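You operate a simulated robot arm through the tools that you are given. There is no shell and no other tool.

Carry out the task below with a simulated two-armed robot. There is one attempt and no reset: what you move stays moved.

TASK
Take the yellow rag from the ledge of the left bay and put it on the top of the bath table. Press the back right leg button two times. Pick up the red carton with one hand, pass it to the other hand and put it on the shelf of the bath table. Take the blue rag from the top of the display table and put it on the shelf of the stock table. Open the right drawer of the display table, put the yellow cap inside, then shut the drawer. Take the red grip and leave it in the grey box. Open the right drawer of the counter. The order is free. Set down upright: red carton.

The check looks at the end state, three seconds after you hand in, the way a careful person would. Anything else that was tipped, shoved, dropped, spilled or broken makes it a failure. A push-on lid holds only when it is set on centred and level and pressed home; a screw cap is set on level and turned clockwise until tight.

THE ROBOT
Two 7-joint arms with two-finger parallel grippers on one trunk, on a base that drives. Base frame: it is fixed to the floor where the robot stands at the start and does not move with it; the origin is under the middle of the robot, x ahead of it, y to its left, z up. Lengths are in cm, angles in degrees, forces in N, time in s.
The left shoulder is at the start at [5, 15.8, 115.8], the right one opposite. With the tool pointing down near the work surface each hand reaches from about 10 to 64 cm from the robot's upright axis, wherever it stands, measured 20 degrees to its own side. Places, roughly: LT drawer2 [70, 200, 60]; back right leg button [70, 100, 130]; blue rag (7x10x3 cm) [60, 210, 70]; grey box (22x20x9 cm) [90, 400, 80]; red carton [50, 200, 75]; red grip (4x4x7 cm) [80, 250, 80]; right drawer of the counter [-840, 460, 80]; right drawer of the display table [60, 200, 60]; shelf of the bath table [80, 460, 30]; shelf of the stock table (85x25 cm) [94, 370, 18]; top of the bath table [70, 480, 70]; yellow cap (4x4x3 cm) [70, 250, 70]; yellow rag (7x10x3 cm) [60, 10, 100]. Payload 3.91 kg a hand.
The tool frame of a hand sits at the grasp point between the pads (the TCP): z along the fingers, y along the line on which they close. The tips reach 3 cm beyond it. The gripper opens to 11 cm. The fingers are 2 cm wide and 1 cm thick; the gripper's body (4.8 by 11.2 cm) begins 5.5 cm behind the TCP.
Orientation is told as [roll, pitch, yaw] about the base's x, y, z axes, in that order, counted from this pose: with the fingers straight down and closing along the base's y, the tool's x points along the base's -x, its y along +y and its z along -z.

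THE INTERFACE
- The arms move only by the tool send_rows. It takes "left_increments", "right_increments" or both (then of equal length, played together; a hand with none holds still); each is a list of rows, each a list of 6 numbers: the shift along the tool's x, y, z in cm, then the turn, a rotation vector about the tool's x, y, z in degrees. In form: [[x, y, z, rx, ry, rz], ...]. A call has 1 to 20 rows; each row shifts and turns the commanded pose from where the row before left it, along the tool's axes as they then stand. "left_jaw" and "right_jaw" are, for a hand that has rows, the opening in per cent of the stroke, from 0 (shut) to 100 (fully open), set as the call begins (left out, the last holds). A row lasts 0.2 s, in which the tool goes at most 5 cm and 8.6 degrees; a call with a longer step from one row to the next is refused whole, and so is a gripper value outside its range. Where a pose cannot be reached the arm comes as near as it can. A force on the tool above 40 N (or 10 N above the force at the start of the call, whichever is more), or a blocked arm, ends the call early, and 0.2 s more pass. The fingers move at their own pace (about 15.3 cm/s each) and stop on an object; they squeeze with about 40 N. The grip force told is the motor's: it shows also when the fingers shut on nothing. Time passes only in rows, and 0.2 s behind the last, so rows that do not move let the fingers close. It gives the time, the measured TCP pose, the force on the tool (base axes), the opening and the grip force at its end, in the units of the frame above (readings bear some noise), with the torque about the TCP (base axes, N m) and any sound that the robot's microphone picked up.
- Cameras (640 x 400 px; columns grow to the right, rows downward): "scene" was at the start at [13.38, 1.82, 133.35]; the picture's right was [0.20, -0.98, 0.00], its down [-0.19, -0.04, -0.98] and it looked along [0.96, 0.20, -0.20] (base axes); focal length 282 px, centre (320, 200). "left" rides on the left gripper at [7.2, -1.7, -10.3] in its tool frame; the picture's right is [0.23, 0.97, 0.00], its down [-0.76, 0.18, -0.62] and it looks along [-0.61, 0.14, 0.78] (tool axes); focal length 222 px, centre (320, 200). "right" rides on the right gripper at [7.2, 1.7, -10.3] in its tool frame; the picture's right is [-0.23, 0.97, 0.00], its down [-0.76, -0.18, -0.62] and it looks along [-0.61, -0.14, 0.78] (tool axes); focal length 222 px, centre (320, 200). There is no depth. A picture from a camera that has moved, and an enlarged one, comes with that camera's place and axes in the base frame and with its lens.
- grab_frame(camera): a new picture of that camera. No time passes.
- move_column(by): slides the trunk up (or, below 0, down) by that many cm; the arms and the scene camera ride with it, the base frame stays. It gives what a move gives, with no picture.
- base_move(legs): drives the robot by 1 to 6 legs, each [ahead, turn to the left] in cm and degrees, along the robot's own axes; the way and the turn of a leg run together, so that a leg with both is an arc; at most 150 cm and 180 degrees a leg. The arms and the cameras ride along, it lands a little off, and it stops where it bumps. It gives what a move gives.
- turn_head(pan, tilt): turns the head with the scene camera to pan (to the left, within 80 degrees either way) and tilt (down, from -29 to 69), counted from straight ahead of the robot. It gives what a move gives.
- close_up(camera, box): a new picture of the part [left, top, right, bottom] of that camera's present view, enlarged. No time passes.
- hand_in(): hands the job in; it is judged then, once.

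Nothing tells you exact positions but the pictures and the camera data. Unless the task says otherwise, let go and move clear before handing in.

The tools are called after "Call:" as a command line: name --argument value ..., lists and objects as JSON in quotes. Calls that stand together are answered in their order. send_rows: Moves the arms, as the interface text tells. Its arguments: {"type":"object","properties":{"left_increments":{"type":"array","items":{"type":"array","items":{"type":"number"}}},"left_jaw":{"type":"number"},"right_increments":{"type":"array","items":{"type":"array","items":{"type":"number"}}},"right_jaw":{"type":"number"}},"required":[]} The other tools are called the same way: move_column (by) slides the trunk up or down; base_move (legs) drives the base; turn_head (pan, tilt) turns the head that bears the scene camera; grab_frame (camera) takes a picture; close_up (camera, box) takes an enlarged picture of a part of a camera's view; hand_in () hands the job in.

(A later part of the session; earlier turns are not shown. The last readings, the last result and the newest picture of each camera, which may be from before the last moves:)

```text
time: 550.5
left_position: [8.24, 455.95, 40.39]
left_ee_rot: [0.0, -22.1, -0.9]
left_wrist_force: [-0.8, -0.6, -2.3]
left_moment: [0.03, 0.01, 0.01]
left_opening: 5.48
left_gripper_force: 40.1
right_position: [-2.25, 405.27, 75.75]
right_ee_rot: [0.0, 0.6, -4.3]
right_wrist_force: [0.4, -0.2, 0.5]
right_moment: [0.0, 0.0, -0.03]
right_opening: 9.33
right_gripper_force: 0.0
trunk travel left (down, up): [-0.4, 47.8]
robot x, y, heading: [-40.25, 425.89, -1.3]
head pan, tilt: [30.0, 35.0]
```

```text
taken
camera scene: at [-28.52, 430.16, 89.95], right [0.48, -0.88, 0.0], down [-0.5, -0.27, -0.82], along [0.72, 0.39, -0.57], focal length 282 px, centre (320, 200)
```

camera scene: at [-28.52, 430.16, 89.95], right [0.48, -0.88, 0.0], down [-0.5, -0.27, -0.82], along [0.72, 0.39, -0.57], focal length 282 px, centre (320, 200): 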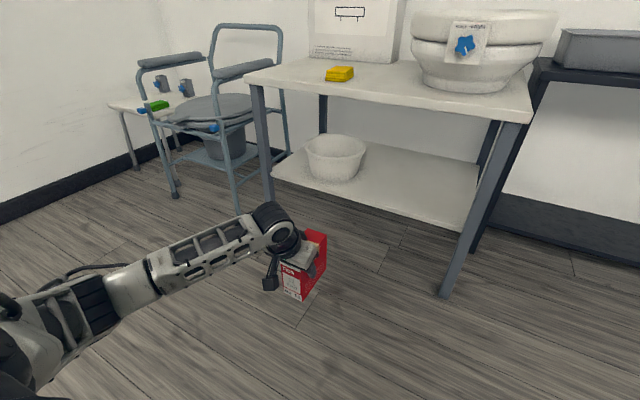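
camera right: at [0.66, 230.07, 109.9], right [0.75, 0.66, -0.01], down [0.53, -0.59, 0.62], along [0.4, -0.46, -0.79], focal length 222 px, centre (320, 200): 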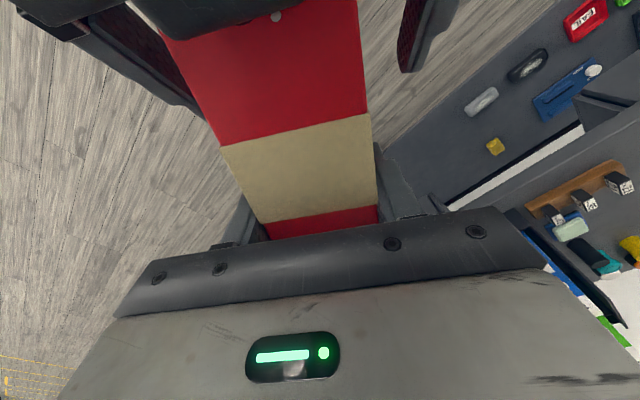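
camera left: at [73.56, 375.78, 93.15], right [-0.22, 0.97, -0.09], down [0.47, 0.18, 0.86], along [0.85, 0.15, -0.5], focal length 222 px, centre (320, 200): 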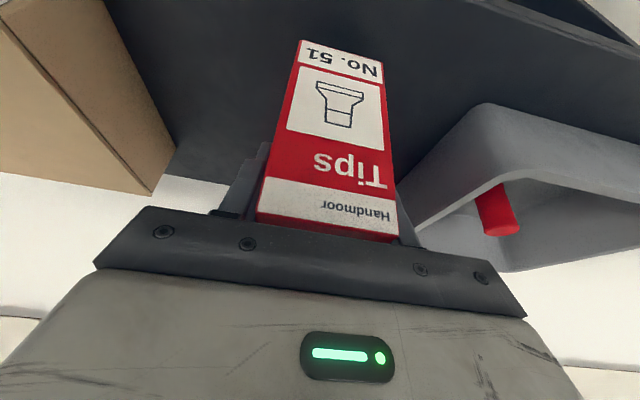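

The arm posture is good now: the carton is upright with its bottom at about z 31.6. I raise it 2 cm, shift the base right so the carton clears the bowl, then drive straight in.

Call:
send_rows --left_increments '[[-0.4, 0, -1.0, 0, 0, 0], [-0.4, 0, -1.0, 0, 0, 0]]'

Call:
base_move --legs '[[0, -28.5], [17, 0], [0, 30]]'

Call:
turn_head --pan 25 --tilt 30

Call:
grab_frame --camera "scene"

Call:
grab_frame --camera "left"

```text
time: 551.1
left_position: [8.19, 455.85, 42.46]
left_ee_rot: [-0.1, -22.0, -0.8]
left_wrist_force: [-0.1, 0.7, -2.5]
left_moment: [-0.03, 0.06, 0.01]
left_opening: 5.46
left_gripper_force: 40.4
right_position: [-2.25, 405.22, 75.7]
right_ee_rot: [0.2, 0.7, -4.3]
right_wrist_force: [-0.1, 0.5, 0.6]
right_moment: [-0.03, -0.02, -0.01]
right_opening: 9.33
right_gripper_force: 0.1
trunk travel left (down, up): [-0.4, 47.8]
robot x, y, heading: [-40.23, 426.09, -1.5]
head pan, tilt: [30.0, 35.0]
```

```text
time: 555.5
left_position: [22.16, 448.47, 42.48]
left_ee_rot: [-0.1, -21.9, 0.7]
left_wrist_force: [1.0, -0.2, -2.2]
left_moment: [0.03, 0.09, 0.01]
left_opening: 5.45
left_gripper_force: 39.9
right_position: [12.99, 397.71, 75.81]
right_ee_rot: [0.1, 0.6, -2.7]
right_wrist_force: [0.5, 0.2, 0.3]
right_moment: [0.04, 0.01, -0.01]
right_opening: 9.36
right_gripper_force: 0.1
trunk travel left (down, up): [-0.4, 47.8]
robot x, y, heading: [-25.96, 417.68, 0.0]
head pan, tilt: [30.0, 35.0]
```

```text
time: 556.1
left_position: [22.12, 448.55, 42.58]
left_ee_rot: [0.0, -22.0, 0.6]
left_wrist_force: [0.3, -0.7, -1.4]
left_moment: [0.0, 0.0, -0.01]
left_opening: 5.49
left_gripper_force: 39.6
right_position: [13.06, 397.75, 75.63]
right_ee_rot: [0.2, 0.7, -2.8]
right_wrist_force: [0.2, 0.7, -0.3]
right_moment: [-0.02, -0.02, -0.04]
right_opening: 9.35
right_gripper_force: 0.1
trunk travel left (down, up): [-0.4, 47.8]
robot x, y, heading: [-25.47, 417.29, 0.1]
head pan, tilt: [25.0, 30.0]
```

```text
taken
camera scene: at [-13.34, 421.33, 90.73], right [0.42, -0.91, 0.0], down [-0.45, -0.21, -0.87], along [0.78, 0.37, -0.5], focal length 282 px, centre (320, 200)
```

scene: 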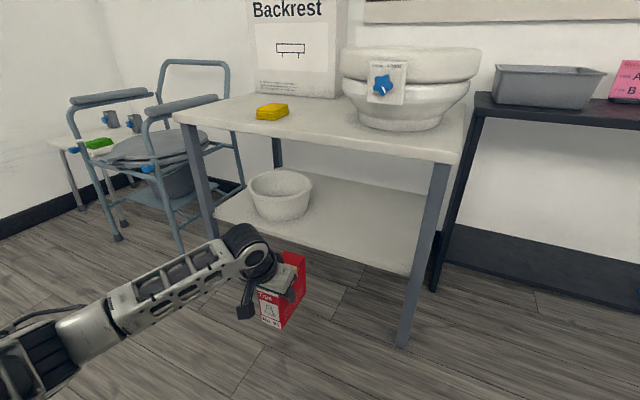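

```text
taken
camera left: at [11.51, 446.85, 49.38], right [-0.22, 0.97, -0.09], down [0.47, 0.18, 0.86], along [0.85, 0.15, -0.5], focal length 222 px, centre (320, 200)
```

left: 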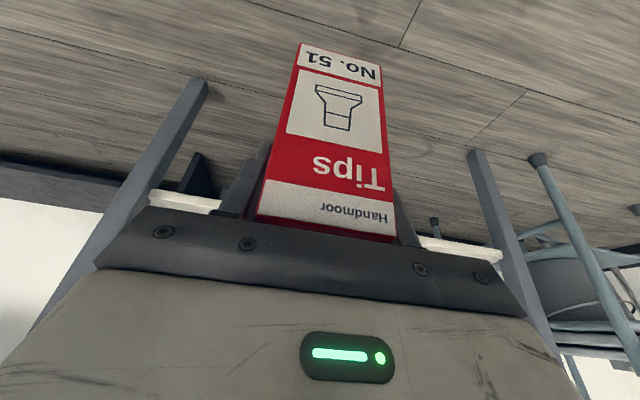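

Call:
base_move --legs '[[27, 0]]'

Call:
turn_head --pan 35 --tilt 40

Call:
grab_frame --camera "scene"

Call:
grab_frame --camera "left"

```text
time: 558.0
left_position: [48.7, 448.43, 42.5]
left_ee_rot: [-0.1, -22.0, 0.5]
left_wrist_force: [-0.4, -1.2, -2.1]
left_moment: [0.0, 0.01, 0.04]
left_opening: 5.48
left_gripper_force: 39.7
right_position: [39.39, 397.49, 75.62]
right_ee_rot: [0.0, 0.6, -3.0]
right_wrist_force: [0.1, 0.2, 0.7]
right_moment: [0.0, 0.02, 0.01]
right_opening: 9.34
right_gripper_force: 0.1
trunk travel left (down, up): [-0.4, 47.8]
robot x, y, heading: [0.81, 417.15, -0.2]
head pan, tilt: [25.0, 30.0]
```

```text
time: 558.7
left_position: [48.59, 448.38, 42.56]
left_ee_rot: [-0.1, -22.0, 0.5]
left_wrist_force: [0.7, -0.1, -2.4]
left_moment: [0.01, 0.05, -0.01]
left_opening: 5.48
left_gripper_force: 39.6
right_position: [39.29, 397.6, 75.68]
right_ee_rot: [0.1, 0.7, -3.0]
right_wrist_force: [0.7, 0.4, 0.0]
right_moment: [0.0, 0.02, -0.02]
right_opening: 9.34
right_gripper_force: 0.0
trunk travel left (down, up): [-0.4, 47.8]
robot x, y, heading: [0.55, 417.86, -0.1]
head pan, tilt: [35.0, 40.0]
```

```text
taken
camera scene: at [11.82, 422.3, 89.2], right [0.57, -0.82, 0.0], down [-0.53, -0.37, -0.77], along [0.63, 0.44, -0.64], focal length 282 px, centre (320, 200)
```

scene: 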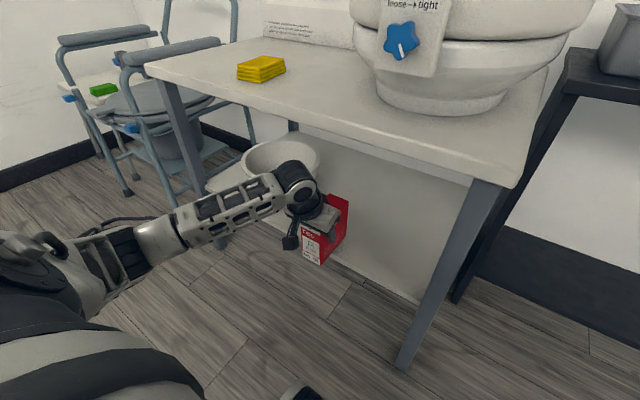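

```text
taken
camera left: at [37.98, 446.68, 49.38], right [-0.22, 0.97, -0.09], down [0.47, 0.18, 0.86], along [0.85, 0.15, -0.5], focal length 222 px, centre (320, 200)
```

left: 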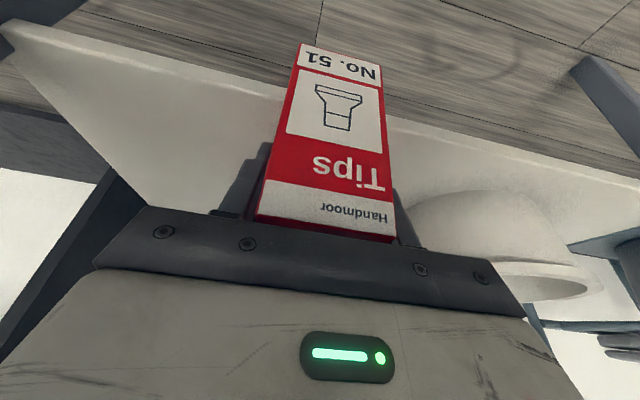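

Call:
base_move --legs '[[8.8, 0]]'

Call:
grab_frame --camera "left"

Call:
grab_frame --camera "scene"

```text
time: 559.8
left_position: [57.2, 448.51, 42.55]
left_ee_rot: [-0.1, -22.0, 0.5]
left_wrist_force: [-0.2, 0.2, -2.0]
left_moment: [0.02, 0.07, -0.02]
left_opening: 5.5
left_gripper_force: 39.7
right_position: [48.0, 397.62, 75.55]
right_ee_rot: [0.1, 0.5, -2.9]
right_wrist_force: [-0.2, -0.4, -1.1]
right_moment: [0.0, -0.03, 0.01]
right_opening: 9.36
right_gripper_force: 0.0
trunk travel left (down, up): [-0.4, 47.8]
robot x, y, heading: [8.64, 417.53, 0.1]
head pan, tilt: [35.0, 40.0]
```

```text
taken
camera left: at [46.57, 446.71, 49.39], right [-0.22, 0.97, -0.09], down [0.47, 0.18, 0.86], along [0.85, 0.15, -0.5], focal length 222 px, centre (320, 200)
```

left: 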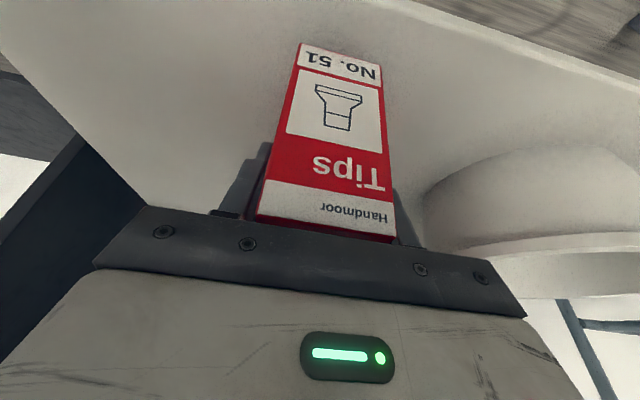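

```text
taken
camera scene: at [20.43, 422.29, 89.2], right [0.57, -0.82, 0.0], down [-0.53, -0.37, -0.77], along [0.63, 0.44, -0.64], focal length 282 px, centre (320, 200)
```

scene: 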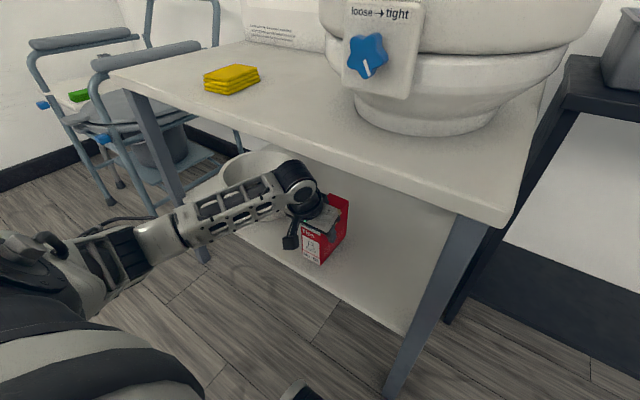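

The carton is over the shelf. I lower it with the arm in small steps.

Call:
send_rows --left_increments '[[0.3, 0, 0.75, 0, 0, 0], [0.4, 0, 0.95, 0, 0, 0], [0.4, 0, 0.95, 0, 0, 0]]'

Call:
send_rows --left_increments '[[0.11, 0, 0.28, 0, 0, 0], [0.11, 0, 0.28, 0, 0, 0]]'

Call:
grab_frame --camera "left"

```text
time: 560.6
left_position: [57.36, 448.59, 40.33]
left_ee_rot: [-0.1, -22.6, 0.6]
left_wrist_force: [-13.9, -1.9, 31.4]
left_moment: [0.22, 1.06, 0.2]
left_opening: 5.5
left_gripper_force: 39.8
right_position: [47.85, 397.43, 75.83]
right_ee_rot: [0.3, 0.4, -3.0]
right_wrist_force: [0.9, -0.8, 0.0]
right_moment: [-0.02, -0.01, -0.01]
right_opening: 9.34
right_gripper_force: 0.1
trunk travel left (down, up): [-0.4, 47.8]
robot x, y, heading: [9.43, 417.4, -0.2]
head pan, tilt: [35.0, 40.0]
```

```text
time: 561.0
left_position: [57.6, 448.51, 40.27]
left_ee_rot: [-0.1, -23.2, 0.5]
left_wrist_force: [-5.4, -0.2, 17.7]
left_moment: [0.28, 1.12, 0.09]
left_opening: 5.46
left_gripper_force: 39.8
right_position: [47.97, 397.57, 75.71]
right_ee_rot: [0.3, 0.5, -2.9]
right_wrist_force: [0.3, 0.0, 0.5]
right_moment: [0.02, 0.01, 0.03]
right_opening: 9.33
right_gripper_force: 0.0
trunk travel left (down, up): [-0.4, 47.8]
robot x, y, heading: [9.18, 417.54, -0.0]
head pan, tilt: [35.0, 40.0]
stopped in row 2 (left hand): the force on the tool passed its limit at 46 N (the readings are from after the stop); the commanded pose is now the measured one
```

```text
taken
camera left: at [46.8, 446.77, 46.88], right [-0.22, 0.97, -0.09], down [0.45, 0.18, 0.87], along [0.86, 0.15, -0.48], focal length 222 px, centre (320, 200)
```

left: 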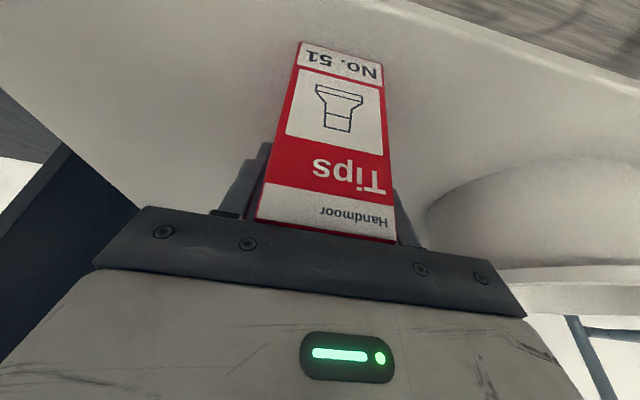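

It rests on the shelf (contact at its near edge, nearly level). I open the fingers a little and check that it stands.

Call:
send_rows --left_increments '[[0, 0, 0, 0, 0, 0], [0, 0, 0, 0, 0, 0], [0, 0, 0, 0, 0, 0]]' --left_jaw 68

Call:
grab_frame --camera "left"

Call:
close_up --camera "scene" --box '[240, 150, 400, 250]'

```text
time: 561.8
left_position: [57.44, 448.56, 39.85]
left_ee_rot: [-0.2, -22.7, 0.5]
left_wrist_force: [-0.4, -0.2, -0.6]
left_moment: [-0.03, 0.01, 0.03]
left_opening: 7.48
left_gripper_force: 0.0
right_position: [47.89, 397.58, 75.74]
right_ee_rot: [0.2, 0.5, -2.9]
right_wrist_force: [-0.1, -0.1, -0.1]
right_moment: [-0.04, 0.01, 0.0]
right_opening: 9.35
right_gripper_force: 0.0
trunk travel left (down, up): [-0.4, 47.8]
robot x, y, heading: [9.02, 417.38, -0.3]
head pan, tilt: [35.0, 40.0]
```

```text
taken
camera left: at [46.75, 446.77, 46.62], right [-0.22, 0.97, -0.09], down [0.46, 0.18, 0.87], along [0.86, 0.15, -0.49], focal length 222 px, centre (320, 200)
```

left: 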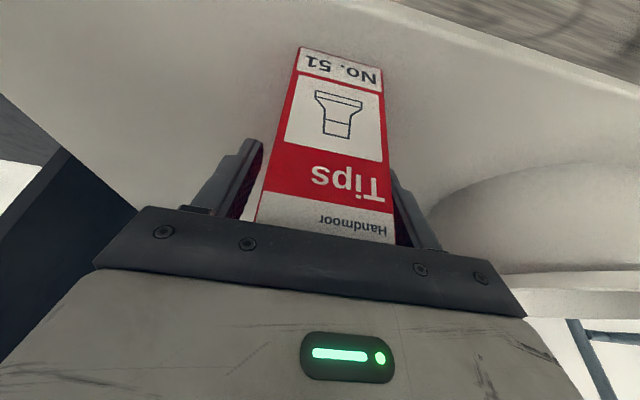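

```text
4.00 times, centred on (320, 200) of scene
camera zoom: at [20.4, 422.29, 89.2], right [0.57, -0.82, 0.0], down [-0.53, -0.37, -0.77], along [0.63, 0.44, -0.64], focal length 1130 px, centre (320, 200)
```

zoom: 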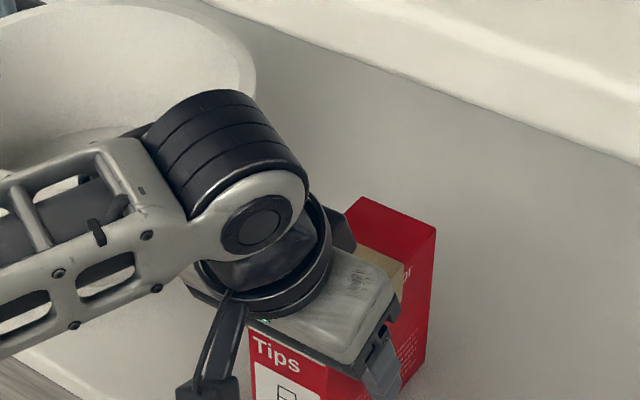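

The carton stands free. I withdraw straight back with the base so that nothing lifts toward the table top.

Call:
base_move --legs '[[-14, 0]]'

Call:
grab_frame --camera "left"

Call:
base_move --legs '[[-30, 0]]'

Call:
turn_head --pan 15 --tilt 25

Call:
grab_frame --camera "scene"

Call:
close_up --camera "scene" --box '[200, 120, 440, 270]'

```text
time: 563.2
left_position: [43.73, 448.73, 39.89]
left_ee_rot: [-0.2, -22.9, 0.8]
left_wrist_force: [-0.2, 0.1, -0.8]
left_moment: [0.0, -0.01, 0.01]
left_opening: 7.49
left_gripper_force: 0.0
right_position: [34.36, 397.68, 75.6]
right_ee_rot: [0.3, 0.5, -2.8]
right_wrist_force: [0.2, -0.2, 0.3]
right_moment: [-0.03, 0.01, 0.0]
right_opening: 9.33
right_gripper_force: 0.1
trunk travel left (down, up): [-0.4, 47.8]
robot x, y, heading: [-4.5, 417.09, 0.4]
head pan, tilt: [35.0, 40.0]
```

```text
taken
camera left: at [33.0, 446.89, 46.62], right [-0.22, 0.97, -0.09], down [0.46, 0.19, 0.87], along [0.86, 0.15, -0.49], focal length 222 px, centre (320, 200)
```

left: 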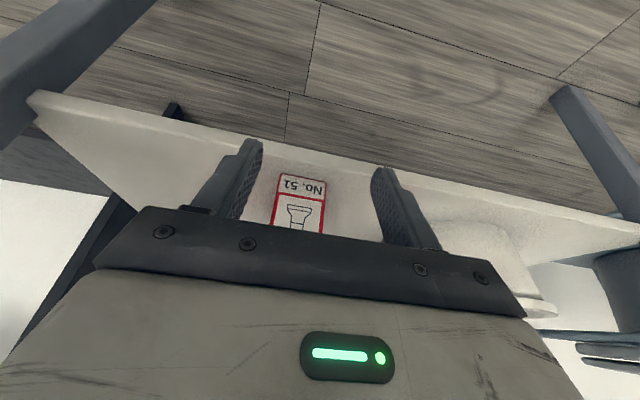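

```text
time: 565.2
left_position: [13.82, 448.67, 39.83]
left_ee_rot: [-0.2, -22.9, 1.0]
left_wrist_force: [0.0, -0.1, 0.3]
left_moment: [-0.01, 0.01, 0.01]
left_opening: 7.5
left_gripper_force: 0.0
right_position: [4.62, 397.78, 75.66]
right_ee_rot: [0.2, 0.6, -2.6]
right_wrist_force: [0.8, -0.6, -1.5]
right_moment: [-0.01, -0.04, 0.0]
right_opening: 9.34
right_gripper_force: 0.0
trunk travel left (down, up): [-0.4, 47.8]
robot x, y, heading: [-34.29, 417.54, 0.1]
head pan, tilt: [35.0, 40.0]
```

```text
time: 566.0
left_position: [13.85, 448.82, 39.88]
left_ee_rot: [-0.2, -22.8, 0.9]
left_wrist_force: [-1.1, 0.4, 0.1]
left_moment: [0.0, 0.01, 0.0]
left_opening: 7.48
left_gripper_force: 0.0
right_position: [4.57, 397.79, 75.64]
right_ee_rot: [0.2, 0.6, -2.6]
right_wrist_force: [0.3, -0.2, 0.1]
right_moment: [-0.04, -0.04, 0.02]
right_opening: 9.37
right_gripper_force: 0.1
trunk travel left (down, up): [-0.4, 47.8]
robot x, y, heading: [-34.29, 417.55, -0.1]
head pan, tilt: [15.0, 25.0]
```

```text
taken
camera scene: at [-21.24, 419.79, 91.53], right [0.26, -0.96, 0.0], down [-0.41, -0.11, -0.91], along [0.87, 0.24, -0.42], focal length 282 px, centre (320, 200)
```

scene: 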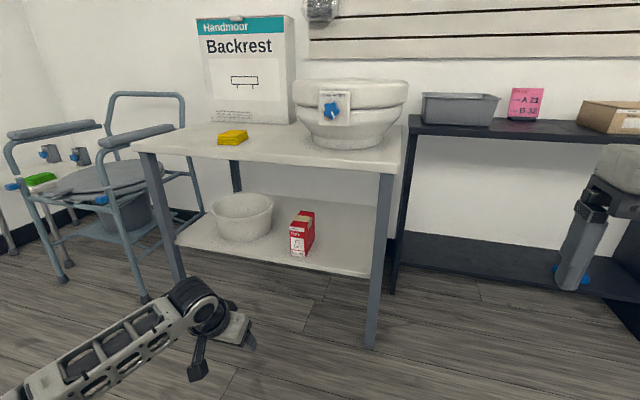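

```text
2.67 times, centred on (320, 195) of scene
camera zoom: at [-21.24, 419.79, 91.53], right [0.26, -0.96, 0.0], down [-0.41, -0.11, -0.91], along [0.87, 0.24, -0.42], focal length 753 px, centre (320, 213)
```

zoom: 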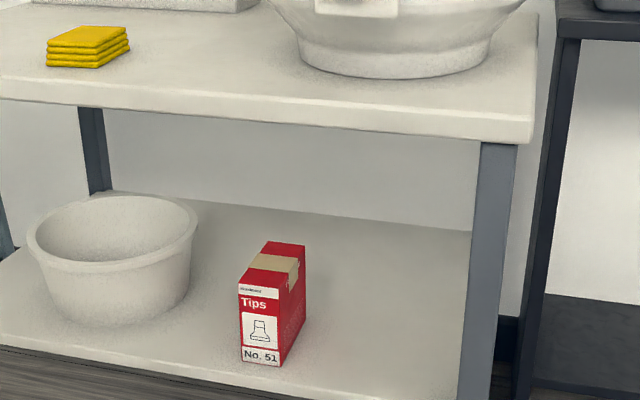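

The carton stands upright on the bath table shelf; the yellow rag is still on top. Now the leg button: I suspect the upturned frame on the rack's left end near (70, 100, 130). I raise the trunk, tuck the left arm, and drive there.

Call:
move_column --by 38

Call:
send_rows --left_increments '[[2, -0.5, -2, 0, 5, 0], [2, -0.5, -2, 0, 6, 0], [2, -0.5, -2, 0, 6, 0], [2, -0.5, -2, 0, 6, 0], [2, -0.5, -2, 0, 0, 0], [2, -0.5, -2, 0, 0, 0], [2, -0.5, -2, 0, 0, 0]]'

Call:
base_move --legs '[[-10, 0], [0, -90], [150, 0], [150, 0], [15, 0], [0, 90]]'

Call:
turn_head --pan 0 --tilt 5

Call:
grab_frame --camera "scene"

```text
time: 569.7
left_position: [13.69, 448.74, 77.93]
left_ee_rot: [-0.1, -22.7, 0.9]
left_wrist_force: [-0.3, -0.5, 0.1]
left_moment: [0.0, -0.01, 0.0]
left_opening: 7.47
left_gripper_force: 0.0
right_position: [4.52, 397.96, 113.73]
right_ee_rot: [0.2, 0.6, -2.6]
right_wrist_force: [0.0, 0.4, -0.7]
right_moment: [0.0, -0.04, 0.01]
right_opening: 9.36
right_gripper_force: 0.0
trunk travel left (down, up): [-38.4, 9.8]
robot x, y, heading: [-34.05, 417.35, 0.2]
head pan, tilt: [15.0, 25.0]
```

```text
time: 571.3
left_position: [-2.01, 445.08, 89.64]
left_ee_rot: [-0.1, 0.3, 0.9]
left_wrist_force: [0.1, -0.5, 0.8]
left_moment: [-0.03, -0.02, -0.01]
left_opening: 7.49
left_gripper_force: 0.1
right_position: [4.56, 397.83, 113.73]
right_ee_rot: [0.2, 0.4, -2.6]
right_wrist_force: [-0.6, 0.7, 0.2]
right_moment: [-0.01, -0.01, -0.01]
right_opening: 9.35
right_gripper_force: 0.2
trunk travel left (down, up): [-38.4, 9.8]
robot x, y, heading: [-34.26, 417.63, 0.2]
head pan, tilt: [15.0, 25.0]
```

```text
time: 595.2
left_position: [-23.32, 127.72, 89.7]
left_ee_rot: [-0.2, 0.2, -3.1]
left_wrist_force: [-0.1, 0.9, 0.6]
left_moment: [0.04, -0.04, 0.0]
left_opening: 7.46
left_gripper_force: 0.1
right_position: [-20.02, 80.19, 113.62]
right_ee_rot: [0.3, 0.4, -6.6]
right_wrist_force: [0.0, -0.6, 0.2]
right_moment: [-0.01, 0.03, 0.02]
right_opening: 9.33
right_gripper_force: 0.1
trunk travel left (down, up): [-38.4, 9.8]
robot x, y, heading: [-58.0, 102.56, -3.7]
head pan, tilt: [15.0, 25.0]
```

```text
time: 596.0
left_position: [-23.35, 127.64, 89.68]
left_ee_rot: [-0.2, 0.2, -3.0]
left_wrist_force: [-0.3, 0.0, -0.7]
left_moment: [0.04, 0.04, 0.01]
left_opening: 7.46
left_gripper_force: 0.0
right_position: [-20.09, 80.13, 113.75]
right_ee_rot: [0.2, 0.5, -6.6]
right_wrist_force: [-0.4, 0.6, -0.4]
right_moment: [0.02, 0.02, 0.01]
right_opening: 9.35
right_gripper_force: 0.2
trunk travel left (down, up): [-38.4, 9.8]
robot x, y, heading: [-57.28, 101.95, -3.9]
head pan, tilt: [0.0, 5.0]
```

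```text
taken
camera scene: at [-44.13, 101.56, 132.77], right [-0.06, -1.0, 0.0], down [-0.09, 0.01, -1.0], along [0.99, -0.06, -0.09], focal length 282 px, centre (320, 200)
```

scene: 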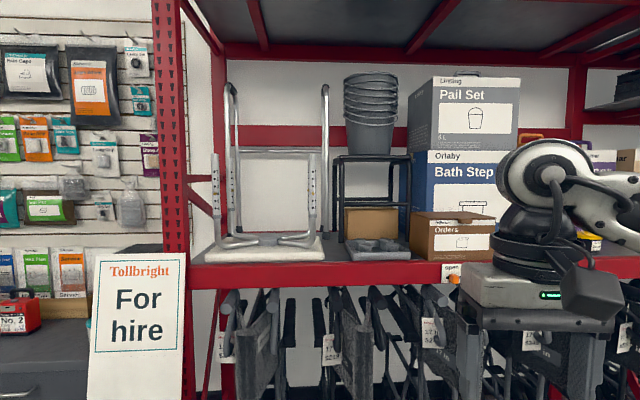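

Call:
close_up --camera "scene" --box '[190, 70, 350, 270]'

Call:
close_up --camera "scene" --box '[200, 140, 340, 240]'

```text
2.00 times, centred on (270, 170) of scene
camera zoom: at [-44.13, 101.56, 132.77], right [-0.06, -1.0, 0.0], down [-0.09, 0.01, -1.0], along [0.99, -0.06, -0.09], focal length 565 px, centre (420, 260)
```

zoom: 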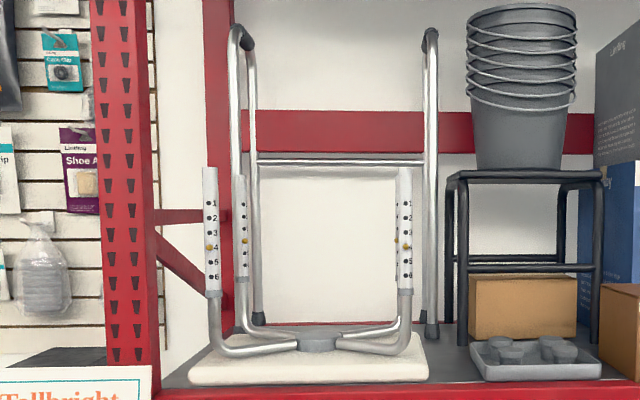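

```text
4.00 times, centred on (270, 190) of scene
camera zoom: at [-44.13, 101.56, 132.77], right [-0.06, -1.0, 0.0], down [-0.09, 0.01, -1.0], along [0.99, -0.06, -0.09], focal length 1130 px, centre (520, 240)
```

zoom: 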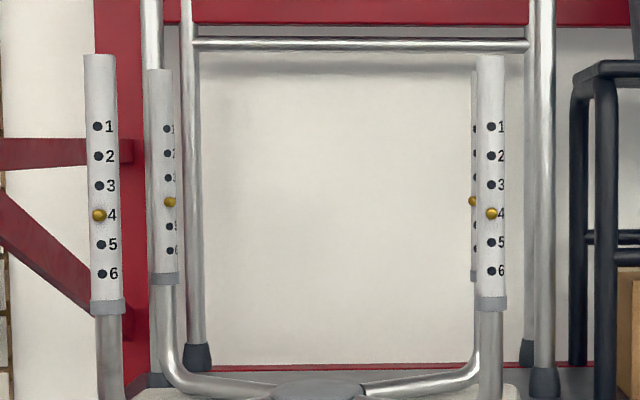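

There is an upturned stool on the shelf with four hole-and-pin legs; brass buttons at hole 4. The back right one is partly behind the front right leg. I move closer and measure from different angles.

Call:
base_move --legs '[[0, 4], [40, 0]]'

Call:
turn_head --pan 0 --tilt 5

Call:
grab_frame --camera "scene"

Call:
close_up --camera "scene" --box '[160, 120, 340, 240]'

```text
time: 599.0
left_position: [15.28, 130.49, 89.62]
left_ee_rot: [-0.3, 0.3, 0.9]
left_wrist_force: [0.3, 0.0, -0.1]
left_moment: [-0.01, -0.01, 0.01]
left_opening: 7.48
left_gripper_force: 0.1
right_position: [21.98, 83.25, 113.71]
right_ee_rot: [0.2, 0.6, -2.3]
right_wrist_force: [-0.4, -0.2, 0.5]
right_moment: [-0.03, 0.03, 0.01]
right_opening: 9.38
right_gripper_force: 0.0
trunk travel left (down, up): [-38.4, 9.8]
robot x, y, heading: [-17.01, 102.28, 0.5]
head pan, tilt: [0.0, 5.0]
```

```text
time: 599.6
left_position: [15.33, 130.34, 89.61]
left_ee_rot: [-0.2, 0.2, 1.0]
left_wrist_force: [-0.8, 0.6, 0.3]
left_moment: [0.01, 0.02, -0.02]
left_opening: 7.49
left_gripper_force: 0.0
right_position: [21.91, 83.2, 113.71]
right_ee_rot: [0.2, 0.5, -2.4]
right_wrist_force: [-0.8, 0.8, 0.6]
right_moment: [-0.02, 0.0, -0.01]
right_opening: 9.34
right_gripper_force: 0.1
trunk travel left (down, up): [-38.4, 9.8]
robot x, y, heading: [-17.45, 102.72, 0.2]
head pan, tilt: [0.0, 5.0]
```

```text
taken
camera scene: at [-3.61, 102.74, 132.78], right [0.01, -1.0, 0.0], down [-0.09, 0.0, -1.0], along [1.0, 0.01, -0.09], focal length 282 px, centre (320, 200)
```

scene: 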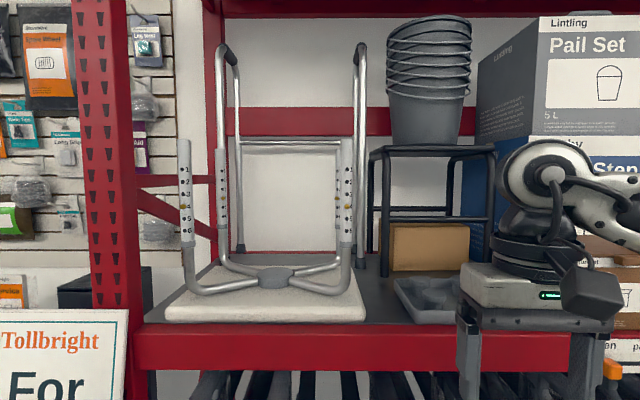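

```text
3.33 times, centred on (250, 180) of scene
camera zoom: at [-3.61, 102.74, 132.78], right [0.01, -1.0, 0.0], down [-0.09, 0.0, -1.0], along [1.0, 0.01, -0.09], focal length 942 px, centre (553, 267)
```

zoom: 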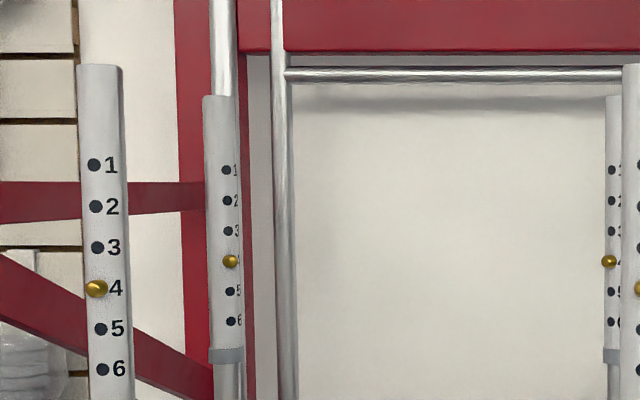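

The back right button is at about (72.5, 98.7, 126.6), the front right leg at (51–52, 97.5). I'll press it with the closed left fingers held level, pointing forward-right (yaw -30°) so the hand passes left of the front leg. I raise the trunk and set up that pose.

Call:
move_column --by 9.6

Call:
send_rows --left_increments '[[0, -2, -3, 0, 0, 0], [0, -2, -3, 0, 0, 0], [0, -2, -3, 0, 0, 0], [0, -2, -3, 0, 0, 0], [0, -2, -3, 0, 0, 0], [0, 0, -3, 0, -7.5, 0], [0, 0, -2, 0, -7.5, 0], [0, 0, -1, 0, -7.5, 0], [0, 0, 0, 0, -7.5, 0], [0, 0, 0, 0, -7.5, 0], [0, 0, 0, 0, -7.5, 0], [0, 0, 0, 0, -7.5, 0], [0, 0, 0, 0, -7.5, 0], [0, 0, 0, 0, -7.5, 0], [0, 0, 0, 0, -7.5, 0], [0, 0, 0, 0, -7.5, 0], [0, 0, 0, 0, -7.5, 0]]' --left_jaw 0

```text
time: 600.9
left_position: [15.21, 130.65, 99.25]
left_ee_rot: [-0.2, 0.2, 0.9]
left_wrist_force: [0.2, 0.6, -0.1]
left_moment: [0.01, -0.01, 0.05]
left_opening: 7.48
left_gripper_force: 0.1
right_position: [21.97, 83.2, 123.24]
right_ee_rot: [0.2, 0.6, -2.4]
right_wrist_force: [0.4, 0.3, 0.7]
right_moment: [0.02, -0.01, -0.01]
right_opening: 9.34
right_gripper_force: 0.1
trunk travel left (down, up): [-48.0, 0.2]
robot x, y, heading: [-16.97, 103.05, 0.3]
head pan, tilt: [0.0, 5.0]
```

```text
time: 604.5
left_position: [26.45, 115.89, 126.92]
left_ee_rot: [-48.6, -89.7, 49.6]
left_wrist_force: [0.1, -0.4, -0.8]
left_moment: [0.0, -0.02, 0.03]
left_opening: 0.0
left_gripper_force: 37.8
left hand out of reach, approached as far as the arm can: row 10, 11, 12, 13, 14, 15, 16, 17
right_position: [21.97, 83.07, 123.34]
right_ee_rot: [0.2, 0.5, -2.4]
right_wrist_force: [0.2, -0.3, 0.7]
right_moment: [-0.01, -0.01, -0.01]
right_opening: 9.35
right_gripper_force: 0.1
trunk travel left (down, up): [-48.0, 0.2]
robot x, y, heading: [-16.69, 102.52, 0.2]
head pan, tilt: [0.0, 5.0]
```

Call:
send_rows --left_increments '[[0, 0, 0, 7.5, 0, 0], [0, 0, 0, 7.5, 0, 0], [0, 0, 0, 7.5, 0, 0], [0, 0, 0, 7.5, 0, 0]]'

Call:
turn_head --pan 5 --tilt 10

Call:
grab_frame --camera "scene"

Call:
grab_frame --camera "left"

```text
time: 605.5
left_position: [27.2, 115.79, 126.99]
left_ee_rot: [-68.2, -89.6, 39.1]
left_wrist_force: [0.1, 0.0, -0.4]
left_moment: [0.0, 0.03, -0.02]
left_opening: 0.01
left_gripper_force: 37.4
left hand out of reach, approached as far as the arm can: row 1
right_position: [21.88, 83.28, 123.21]
right_ee_rot: [0.1, 0.5, -2.3]
right_wrist_force: [0.2, -0.2, -0.1]
right_moment: [0.0, -0.02, -0.02]
right_opening: 9.36
right_gripper_force: 0.2
trunk travel left (down, up): [-48.0, 0.2]
robot x, y, heading: [-16.79, 102.32, 0.3]
head pan, tilt: [0.0, 5.0]
```

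```text
time: 606.2
left_position: [27.21, 115.71, 127.03]
left_ee_rot: [-64.0, -89.6, 35.1]
left_wrist_force: [-0.2, -0.2, 1.1]
left_moment: [0.0, 0.01, -0.02]
left_opening: 0.0
left_gripper_force: 38.0
right_position: [21.99, 83.19, 123.16]
right_ee_rot: [0.2, 0.5, -2.3]
right_wrist_force: [0.4, 0.0, 0.2]
right_moment: [0.0, 0.03, 0.01]
right_opening: 9.35
right_gripper_force: 0.0
trunk travel left (down, up): [-48.0, 0.2]
robot x, y, heading: [-16.96, 102.83, 0.2]
head pan, tilt: [5.0, 10.0]
```

```text
taken
camera scene: at [-3.54, 103.54, 141.57], right [0.09, -1.0, 0.0], down [-0.17, -0.02, -0.98], along [0.98, 0.09, -0.17], focal length 282 px, centre (320, 200)
```

scene: 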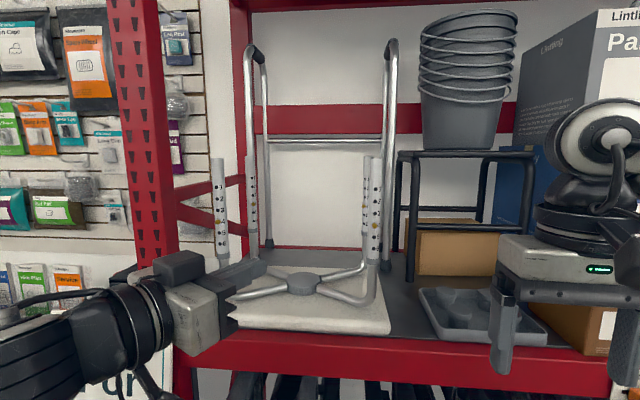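

```text
taken
camera left: at [17.26, 119.2, 119.81], right [0.47, 0.85, -0.23], down [-0.46, 0.46, 0.76], along [0.76, -0.25, 0.6], focal length 222 px, centre (320, 200)
```

left: 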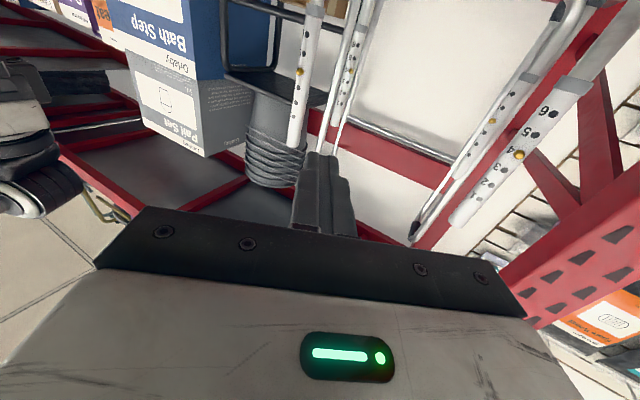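

Call:
close_up --camera "scene" --box '[180, 140, 420, 290]'

Call:
close_up --camera "scene" --box '[330, 140, 410, 240]'

Call:
close_up --camera "left" --box '[260, 0, 460, 160]'

```text
2.67 times, centred on (300, 215) of scene
camera zoom: at [-3.54, 103.54, 141.57], right [0.09, -1.0, 0.0], down [-0.17, -0.02, -0.98], along [0.98, 0.09, -0.17], focal length 753 px, centre (373, 160)
```

zoom: 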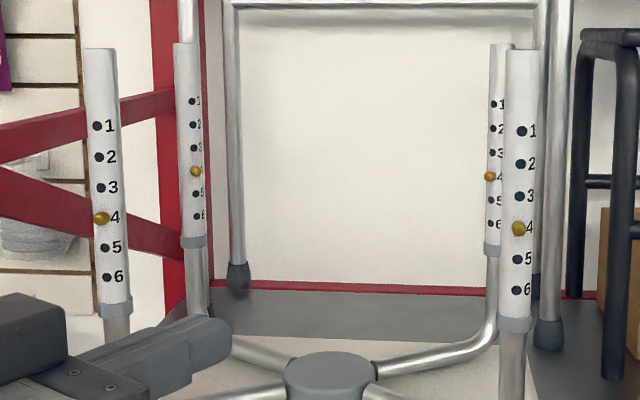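

```text
4.00 times, centred on (370, 190) of scene
camera zoom: at [-3.54, 103.54, 141.57], right [0.09, -1.0, 0.0], down [-0.17, -0.02, -0.98], along [0.98, 0.09, -0.17], focal length 1130 px, centre (120, 240)
```

zoom: 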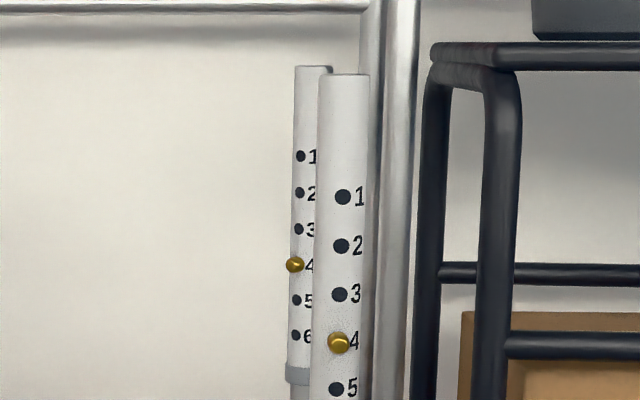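

```text
2.50 times, centred on (360, 80) of left
camera zoom: at [17.26, 119.2, 119.81], right [0.47, 0.85, -0.23], down [-0.46, 0.46, 0.76], along [0.76, -0.25, 0.6], focal length 555 px, centre (220, 500)
```

zoom: 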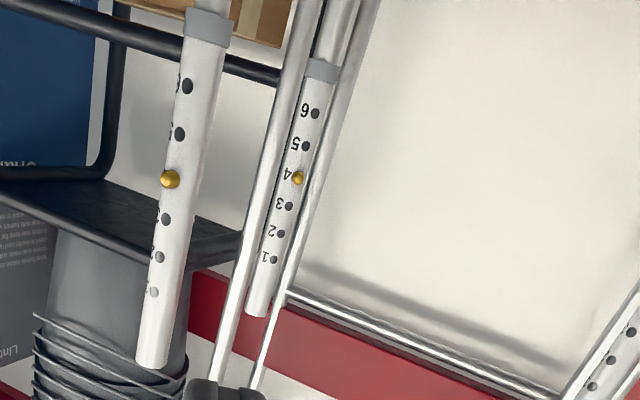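

The geometry agrees between cameras: back right button at (72.5, 98.7, 126.5). I shift the base right, then drive up to the rack carefully.

Call:
base_move --legs '[[0, -60], [15, 0], [0, 60]]'

Call:
base_move --legs '[[11, 0]]'

Call:
turn_head --pan 10 --tilt 15

Call:
grab_frame --camera "scene"

Call:
grab_frame --camera "left"

```text
time: 612.9
left_position: [34.75, 103.19, 127.12]
left_ee_rot: [-69.6, -89.6, 41.4]
left_wrist_force: [0.9, -0.6, -0.4]
left_moment: [0.02, 0.0, 0.03]
left_opening: 0.0
left_gripper_force: 37.8
right_position: [29.85, 70.77, 123.34]
right_ee_rot: [0.2, 0.5, -1.9]
right_wrist_force: [1.1, -0.2, 0.1]
right_moment: [-0.01, 0.0, 0.04]
right_opening: 9.35
right_gripper_force: 0.1
trunk travel left (down, up): [-48.0, 0.2]
robot x, y, heading: [-9.28, 89.68, 1.1]
head pan, tilt: [5.0, 10.0]
```

```text
time: 614.0
left_position: [45.87, 103.36, 127.05]
left_ee_rot: [-61.7, -89.8, 33.3]
left_wrist_force: [-0.1, 0.1, -0.6]
left_moment: [-0.02, -0.01, -0.06]
left_opening: 0.0
left_gripper_force: 37.9
right_position: [41.01, 70.88, 123.26]
right_ee_rot: [0.3, 0.6, -1.8]
right_wrist_force: [0.6, 0.4, -0.6]
right_moment: [0.02, -0.01, 0.01]
right_opening: 9.37
right_gripper_force: 0.0
trunk travel left (down, up): [-48.0, 0.2]
robot x, y, heading: [1.46, 89.9, 1.0]
head pan, tilt: [5.0, 10.0]
```

```text
time: 614.7
left_position: [45.71, 103.56, 127.06]
left_ee_rot: [-69.0, -89.8, 40.6]
left_wrist_force: [0.0, -0.2, -0.2]
left_moment: [-0.03, 0.01, -0.02]
left_opening: 0.0
left_gripper_force: 37.2
right_position: [40.69, 70.93, 123.37]
right_ee_rot: [0.2, 0.5, -1.8]
right_wrist_force: [0.3, 0.2, 0.4]
right_moment: [-0.02, 0.01, -0.01]
right_opening: 9.34
right_gripper_force: 0.1
trunk travel left (down, up): [-48.0, 0.2]
robot x, y, heading: [1.29, 89.91, 1.0]
head pan, tilt: [10.0, 15.0]
```

```text
taken
camera scene: at [15.02, 91.79, 140.76], right [0.19, -0.98, 0.0], down [-0.25, -0.05, -0.97], along [0.95, 0.18, -0.26], focal length 282 px, centre (320, 200)
```

scene: 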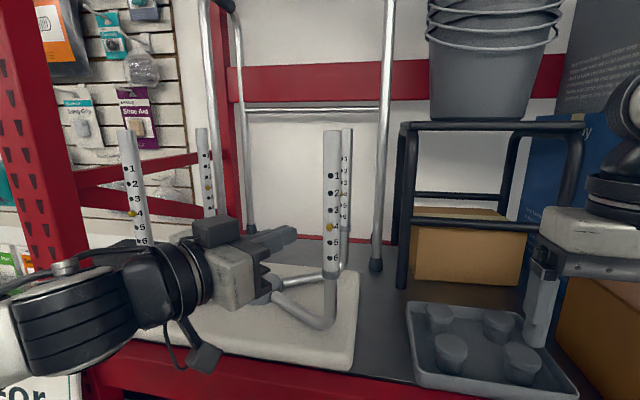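

```text
taken
camera left: at [35.71, 106.87, 119.82], right [0.46, 0.86, -0.23], down [-0.46, 0.45, 0.76], along [0.76, -0.25, 0.61], focal length 222 px, centre (320, 200)
```

left: 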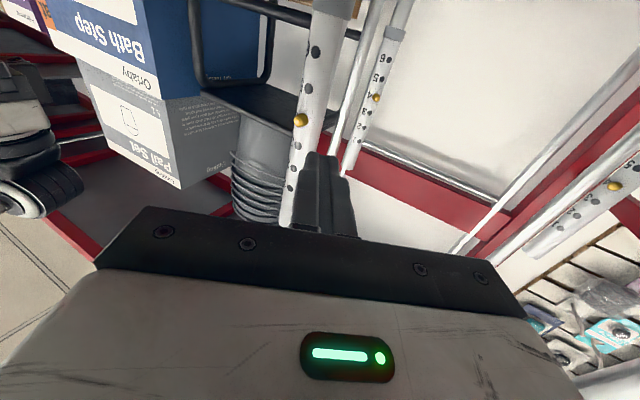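

The line to the button needs the hand about 10 cm further left. I shift it, then look.

Call:
send_rows --left_increments '[[0.17, 2.9, -1.6, 0, 0, 0], [0.17, 2.9, -1.6, 0, 0, 0], [0.17, 2.9, -1.6, 0, 0, 0]]'

Call:
grab_frame --camera "scene"

Call:
grab_frame --camera "left"

```text
time: 615.5
left_position: [45.37, 113.69, 126.32]
left_ee_rot: [-72.4, -89.8, 43.9]
left_wrist_force: [0.6, 0.0, 0.0]
left_moment: [0.01, -0.01, 0.0]
left_opening: 0.01
left_gripper_force: 37.4
right_position: [40.79, 70.9, 123.39]
right_ee_rot: [0.2, 0.5, -1.7]
right_wrist_force: [-0.3, -0.3, -0.2]
right_moment: [0.01, -0.04, 0.0]
right_opening: 9.35
right_gripper_force: 0.1
trunk travel left (down, up): [-48.0, 0.2]
robot x, y, heading: [1.34, 90.05, 1.1]
head pan, tilt: [10.0, 15.0]
```

```text
taken
camera scene: at [14.98, 91.82, 140.76], right [0.19, -0.98, 0.0], down [-0.25, -0.05, -0.97], along [0.95, 0.18, -0.26], focal length 282 px, centre (320, 200)
```

scene: 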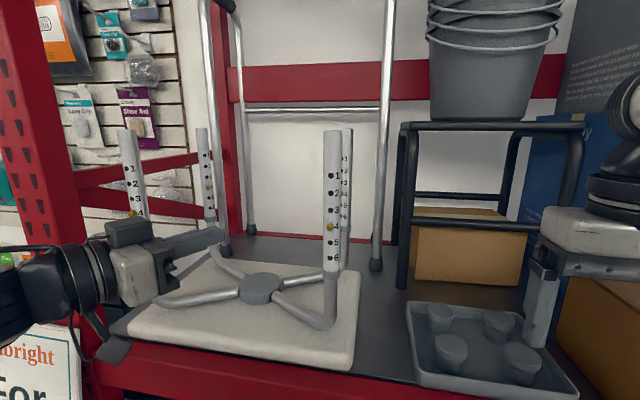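

```text
taken
camera left: at [35.4, 117.02, 119.11], right [0.46, 0.86, -0.23], down [-0.46, 0.46, 0.76], along [0.76, -0.25, 0.61], focal length 222 px, centre (320, 200)
```

left: 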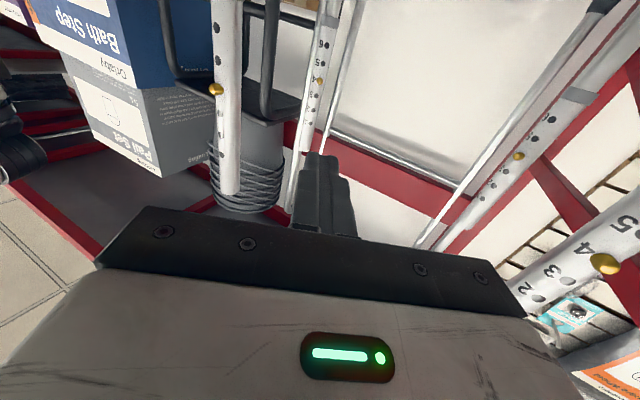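

The finger axis is lined up with the back right button, about 30 cm ahead of the TCP. I advance 20 cm, watching the legs.

Call:
send_rows --left_increments '[[0, 0, 2, 0, 0, 0], [0, 0, 2.5, 0, 0, 0], [0, 0, 2.5, 0, 0, 0], [0, 0, 2.5, 0, 0, 0], [0, 0, 2.5, 0, 0, 0]]'

Call:
grab_frame --camera "scene"

Call:
grab_frame --camera "left"

```text
time: 616.7
left_position: [56.21, 107.67, 126.46]
left_ee_rot: [-58.9, -89.7, 30.6]
left_wrist_force: [-0.1, 0.7, 0.4]
left_moment: [-0.02, 0.02, 0.01]
left_opening: 0.01
left_gripper_force: 37.4
right_position: [40.79, 70.96, 123.24]
right_ee_rot: [0.3, 0.4, -1.9]
right_wrist_force: [-0.5, 0.3, -0.1]
right_moment: [-0.03, 0.04, 0.0]
right_opening: 9.36
right_gripper_force: 0.1
trunk travel left (down, up): [-48.0, 0.2]
robot x, y, heading: [1.71, 89.65, 1.1]
head pan, tilt: [10.0, 15.0]
```

```text
taken
camera scene: at [15.09, 91.76, 140.75], right [0.19, -0.98, 0.0], down [-0.25, -0.05, -0.97], along [0.95, 0.18, -0.26], focal length 282 px, centre (320, 200)
```

scene: 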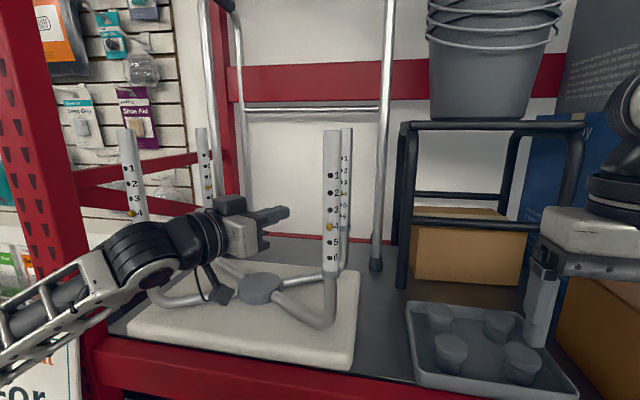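

```text
taken
camera left: at [46.3, 111.09, 119.24], right [0.46, 0.86, -0.23], down [-0.46, 0.45, 0.76], along [0.76, -0.25, 0.6], focal length 222 px, centre (320, 200)
```

left: 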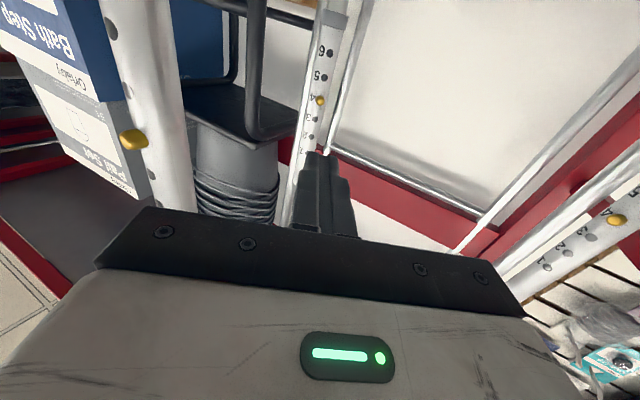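

Call:
send_rows --left_increments '[[0, 0, 2, 0, 0, 0], [0, 0, 2.5, 0, 0, 0], [0, 0, 2.5, 0, 0, 0], [0, 0, 2.5, 0, 0, 0]]'

Call:
grab_frame --camera "left"

Call:
close_up --camera "scene" --box '[240, 120, 400, 270]'

```text
time: 617.7
left_position: [64.76, 103.09, 126.55]
left_ee_rot: [-60.2, -89.7, 31.8]
left_wrist_force: [-0.5, -0.8, 0.5]
left_moment: [-0.03, -0.03, -0.05]
left_opening: 0.02
left_gripper_force: 37.7
right_position: [40.85, 70.87, 123.2]
right_ee_rot: [0.2, 0.6, -1.9]
right_wrist_force: [0.6, -0.1, -0.8]
right_moment: [-0.01, -0.02, -0.02]
right_opening: 9.33
right_gripper_force: 0.0
trunk travel left (down, up): [-48.0, 0.2]
robot x, y, heading: [1.28, 90.19, 1.0]
head pan, tilt: [10.0, 15.0]
```

```text
taken
camera left: at [54.8, 106.54, 119.24], right [0.46, 0.86, -0.23], down [-0.46, 0.45, 0.76], along [0.76, -0.25, 0.6], focal length 222 px, centre (320, 200)
```

left: 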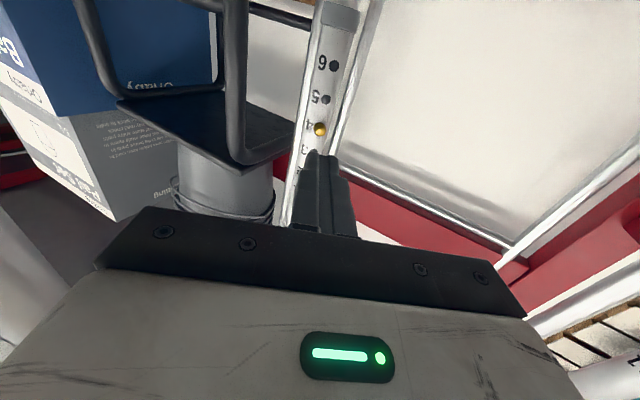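

```text
2.67 times, centred on (320, 195) of scene
camera zoom: at [15.07, 91.75, 140.75], right [0.19, -0.98, 0.0], down [-0.25, -0.05, -0.97], along [0.95, 0.18, -0.26], focal length 753 px, centre (320, 213)
```

zoom: 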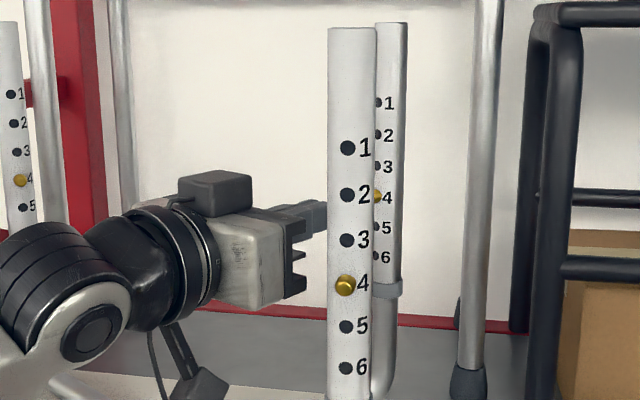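

Lined up well; about 5.6 cm to go to contact. I approach to within a centimetre.

Call:
send_rows --left_increments '[[0, 0, 1.5, 0, 0, 0], [0, 0, 1.5, 0, 0, 0], [0, 0, 1.3, 0, 0, 0]]'

Call:
close_up --camera "left" --box '[240, 60, 400, 180]'

Call:
close_up --camera "scene" --box '[280, 150, 380, 220]'

```text
time: 618.5
left_position: [68.34, 101.23, 126.4]
left_ee_rot: [-64.4, -89.7, 36.0]
left_wrist_force: [0.6, -0.1, -0.3]
left_moment: [0.0, 0.0, -0.05]
left_opening: 0.01
left_gripper_force: 37.8
right_position: [40.8, 70.94, 123.28]
right_ee_rot: [0.1, 0.6, -1.8]
right_wrist_force: [0.2, 0.5, -1.0]
right_moment: [-0.02, 0.01, 0.0]
right_opening: 9.35
right_gripper_force: 0.1
trunk travel left (down, up): [-48.0, 0.2]
robot x, y, heading: [1.87, 89.69, 0.9]
head pan, tilt: [10.0, 15.0]
```

```text
3.33 times, centred on (320, 120) of left
camera zoom: at [58.35, 104.59, 119.21], right [0.46, 0.86, -0.23], down [-0.46, 0.45, 0.76], along [0.76, -0.25, 0.6], focal length 740 px, centre (320, 467)
```

zoom: 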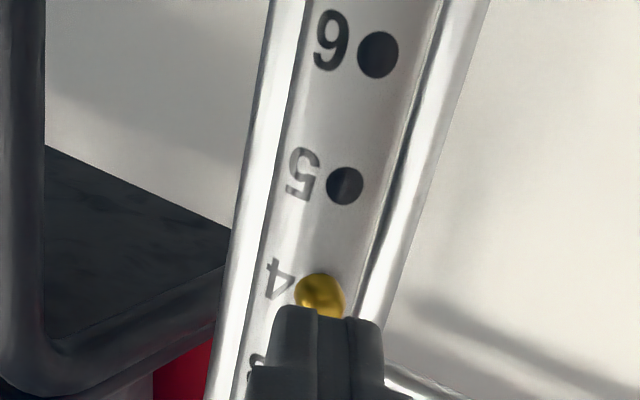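

```text
5.71 times, centred on (330, 185) of scene
camera zoom: at [15.06, 91.76, 140.75], right [0.19, -0.98, 0.0], down [-0.25, -0.05, -0.97], along [0.95, 0.18, -0.26], focal length 1614 px, centre (263, 286)
```

zoom: 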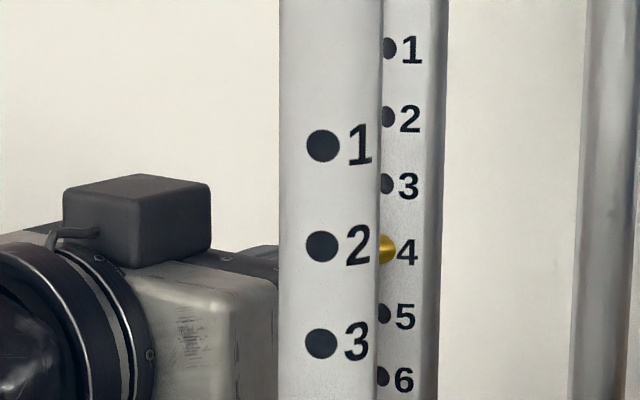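

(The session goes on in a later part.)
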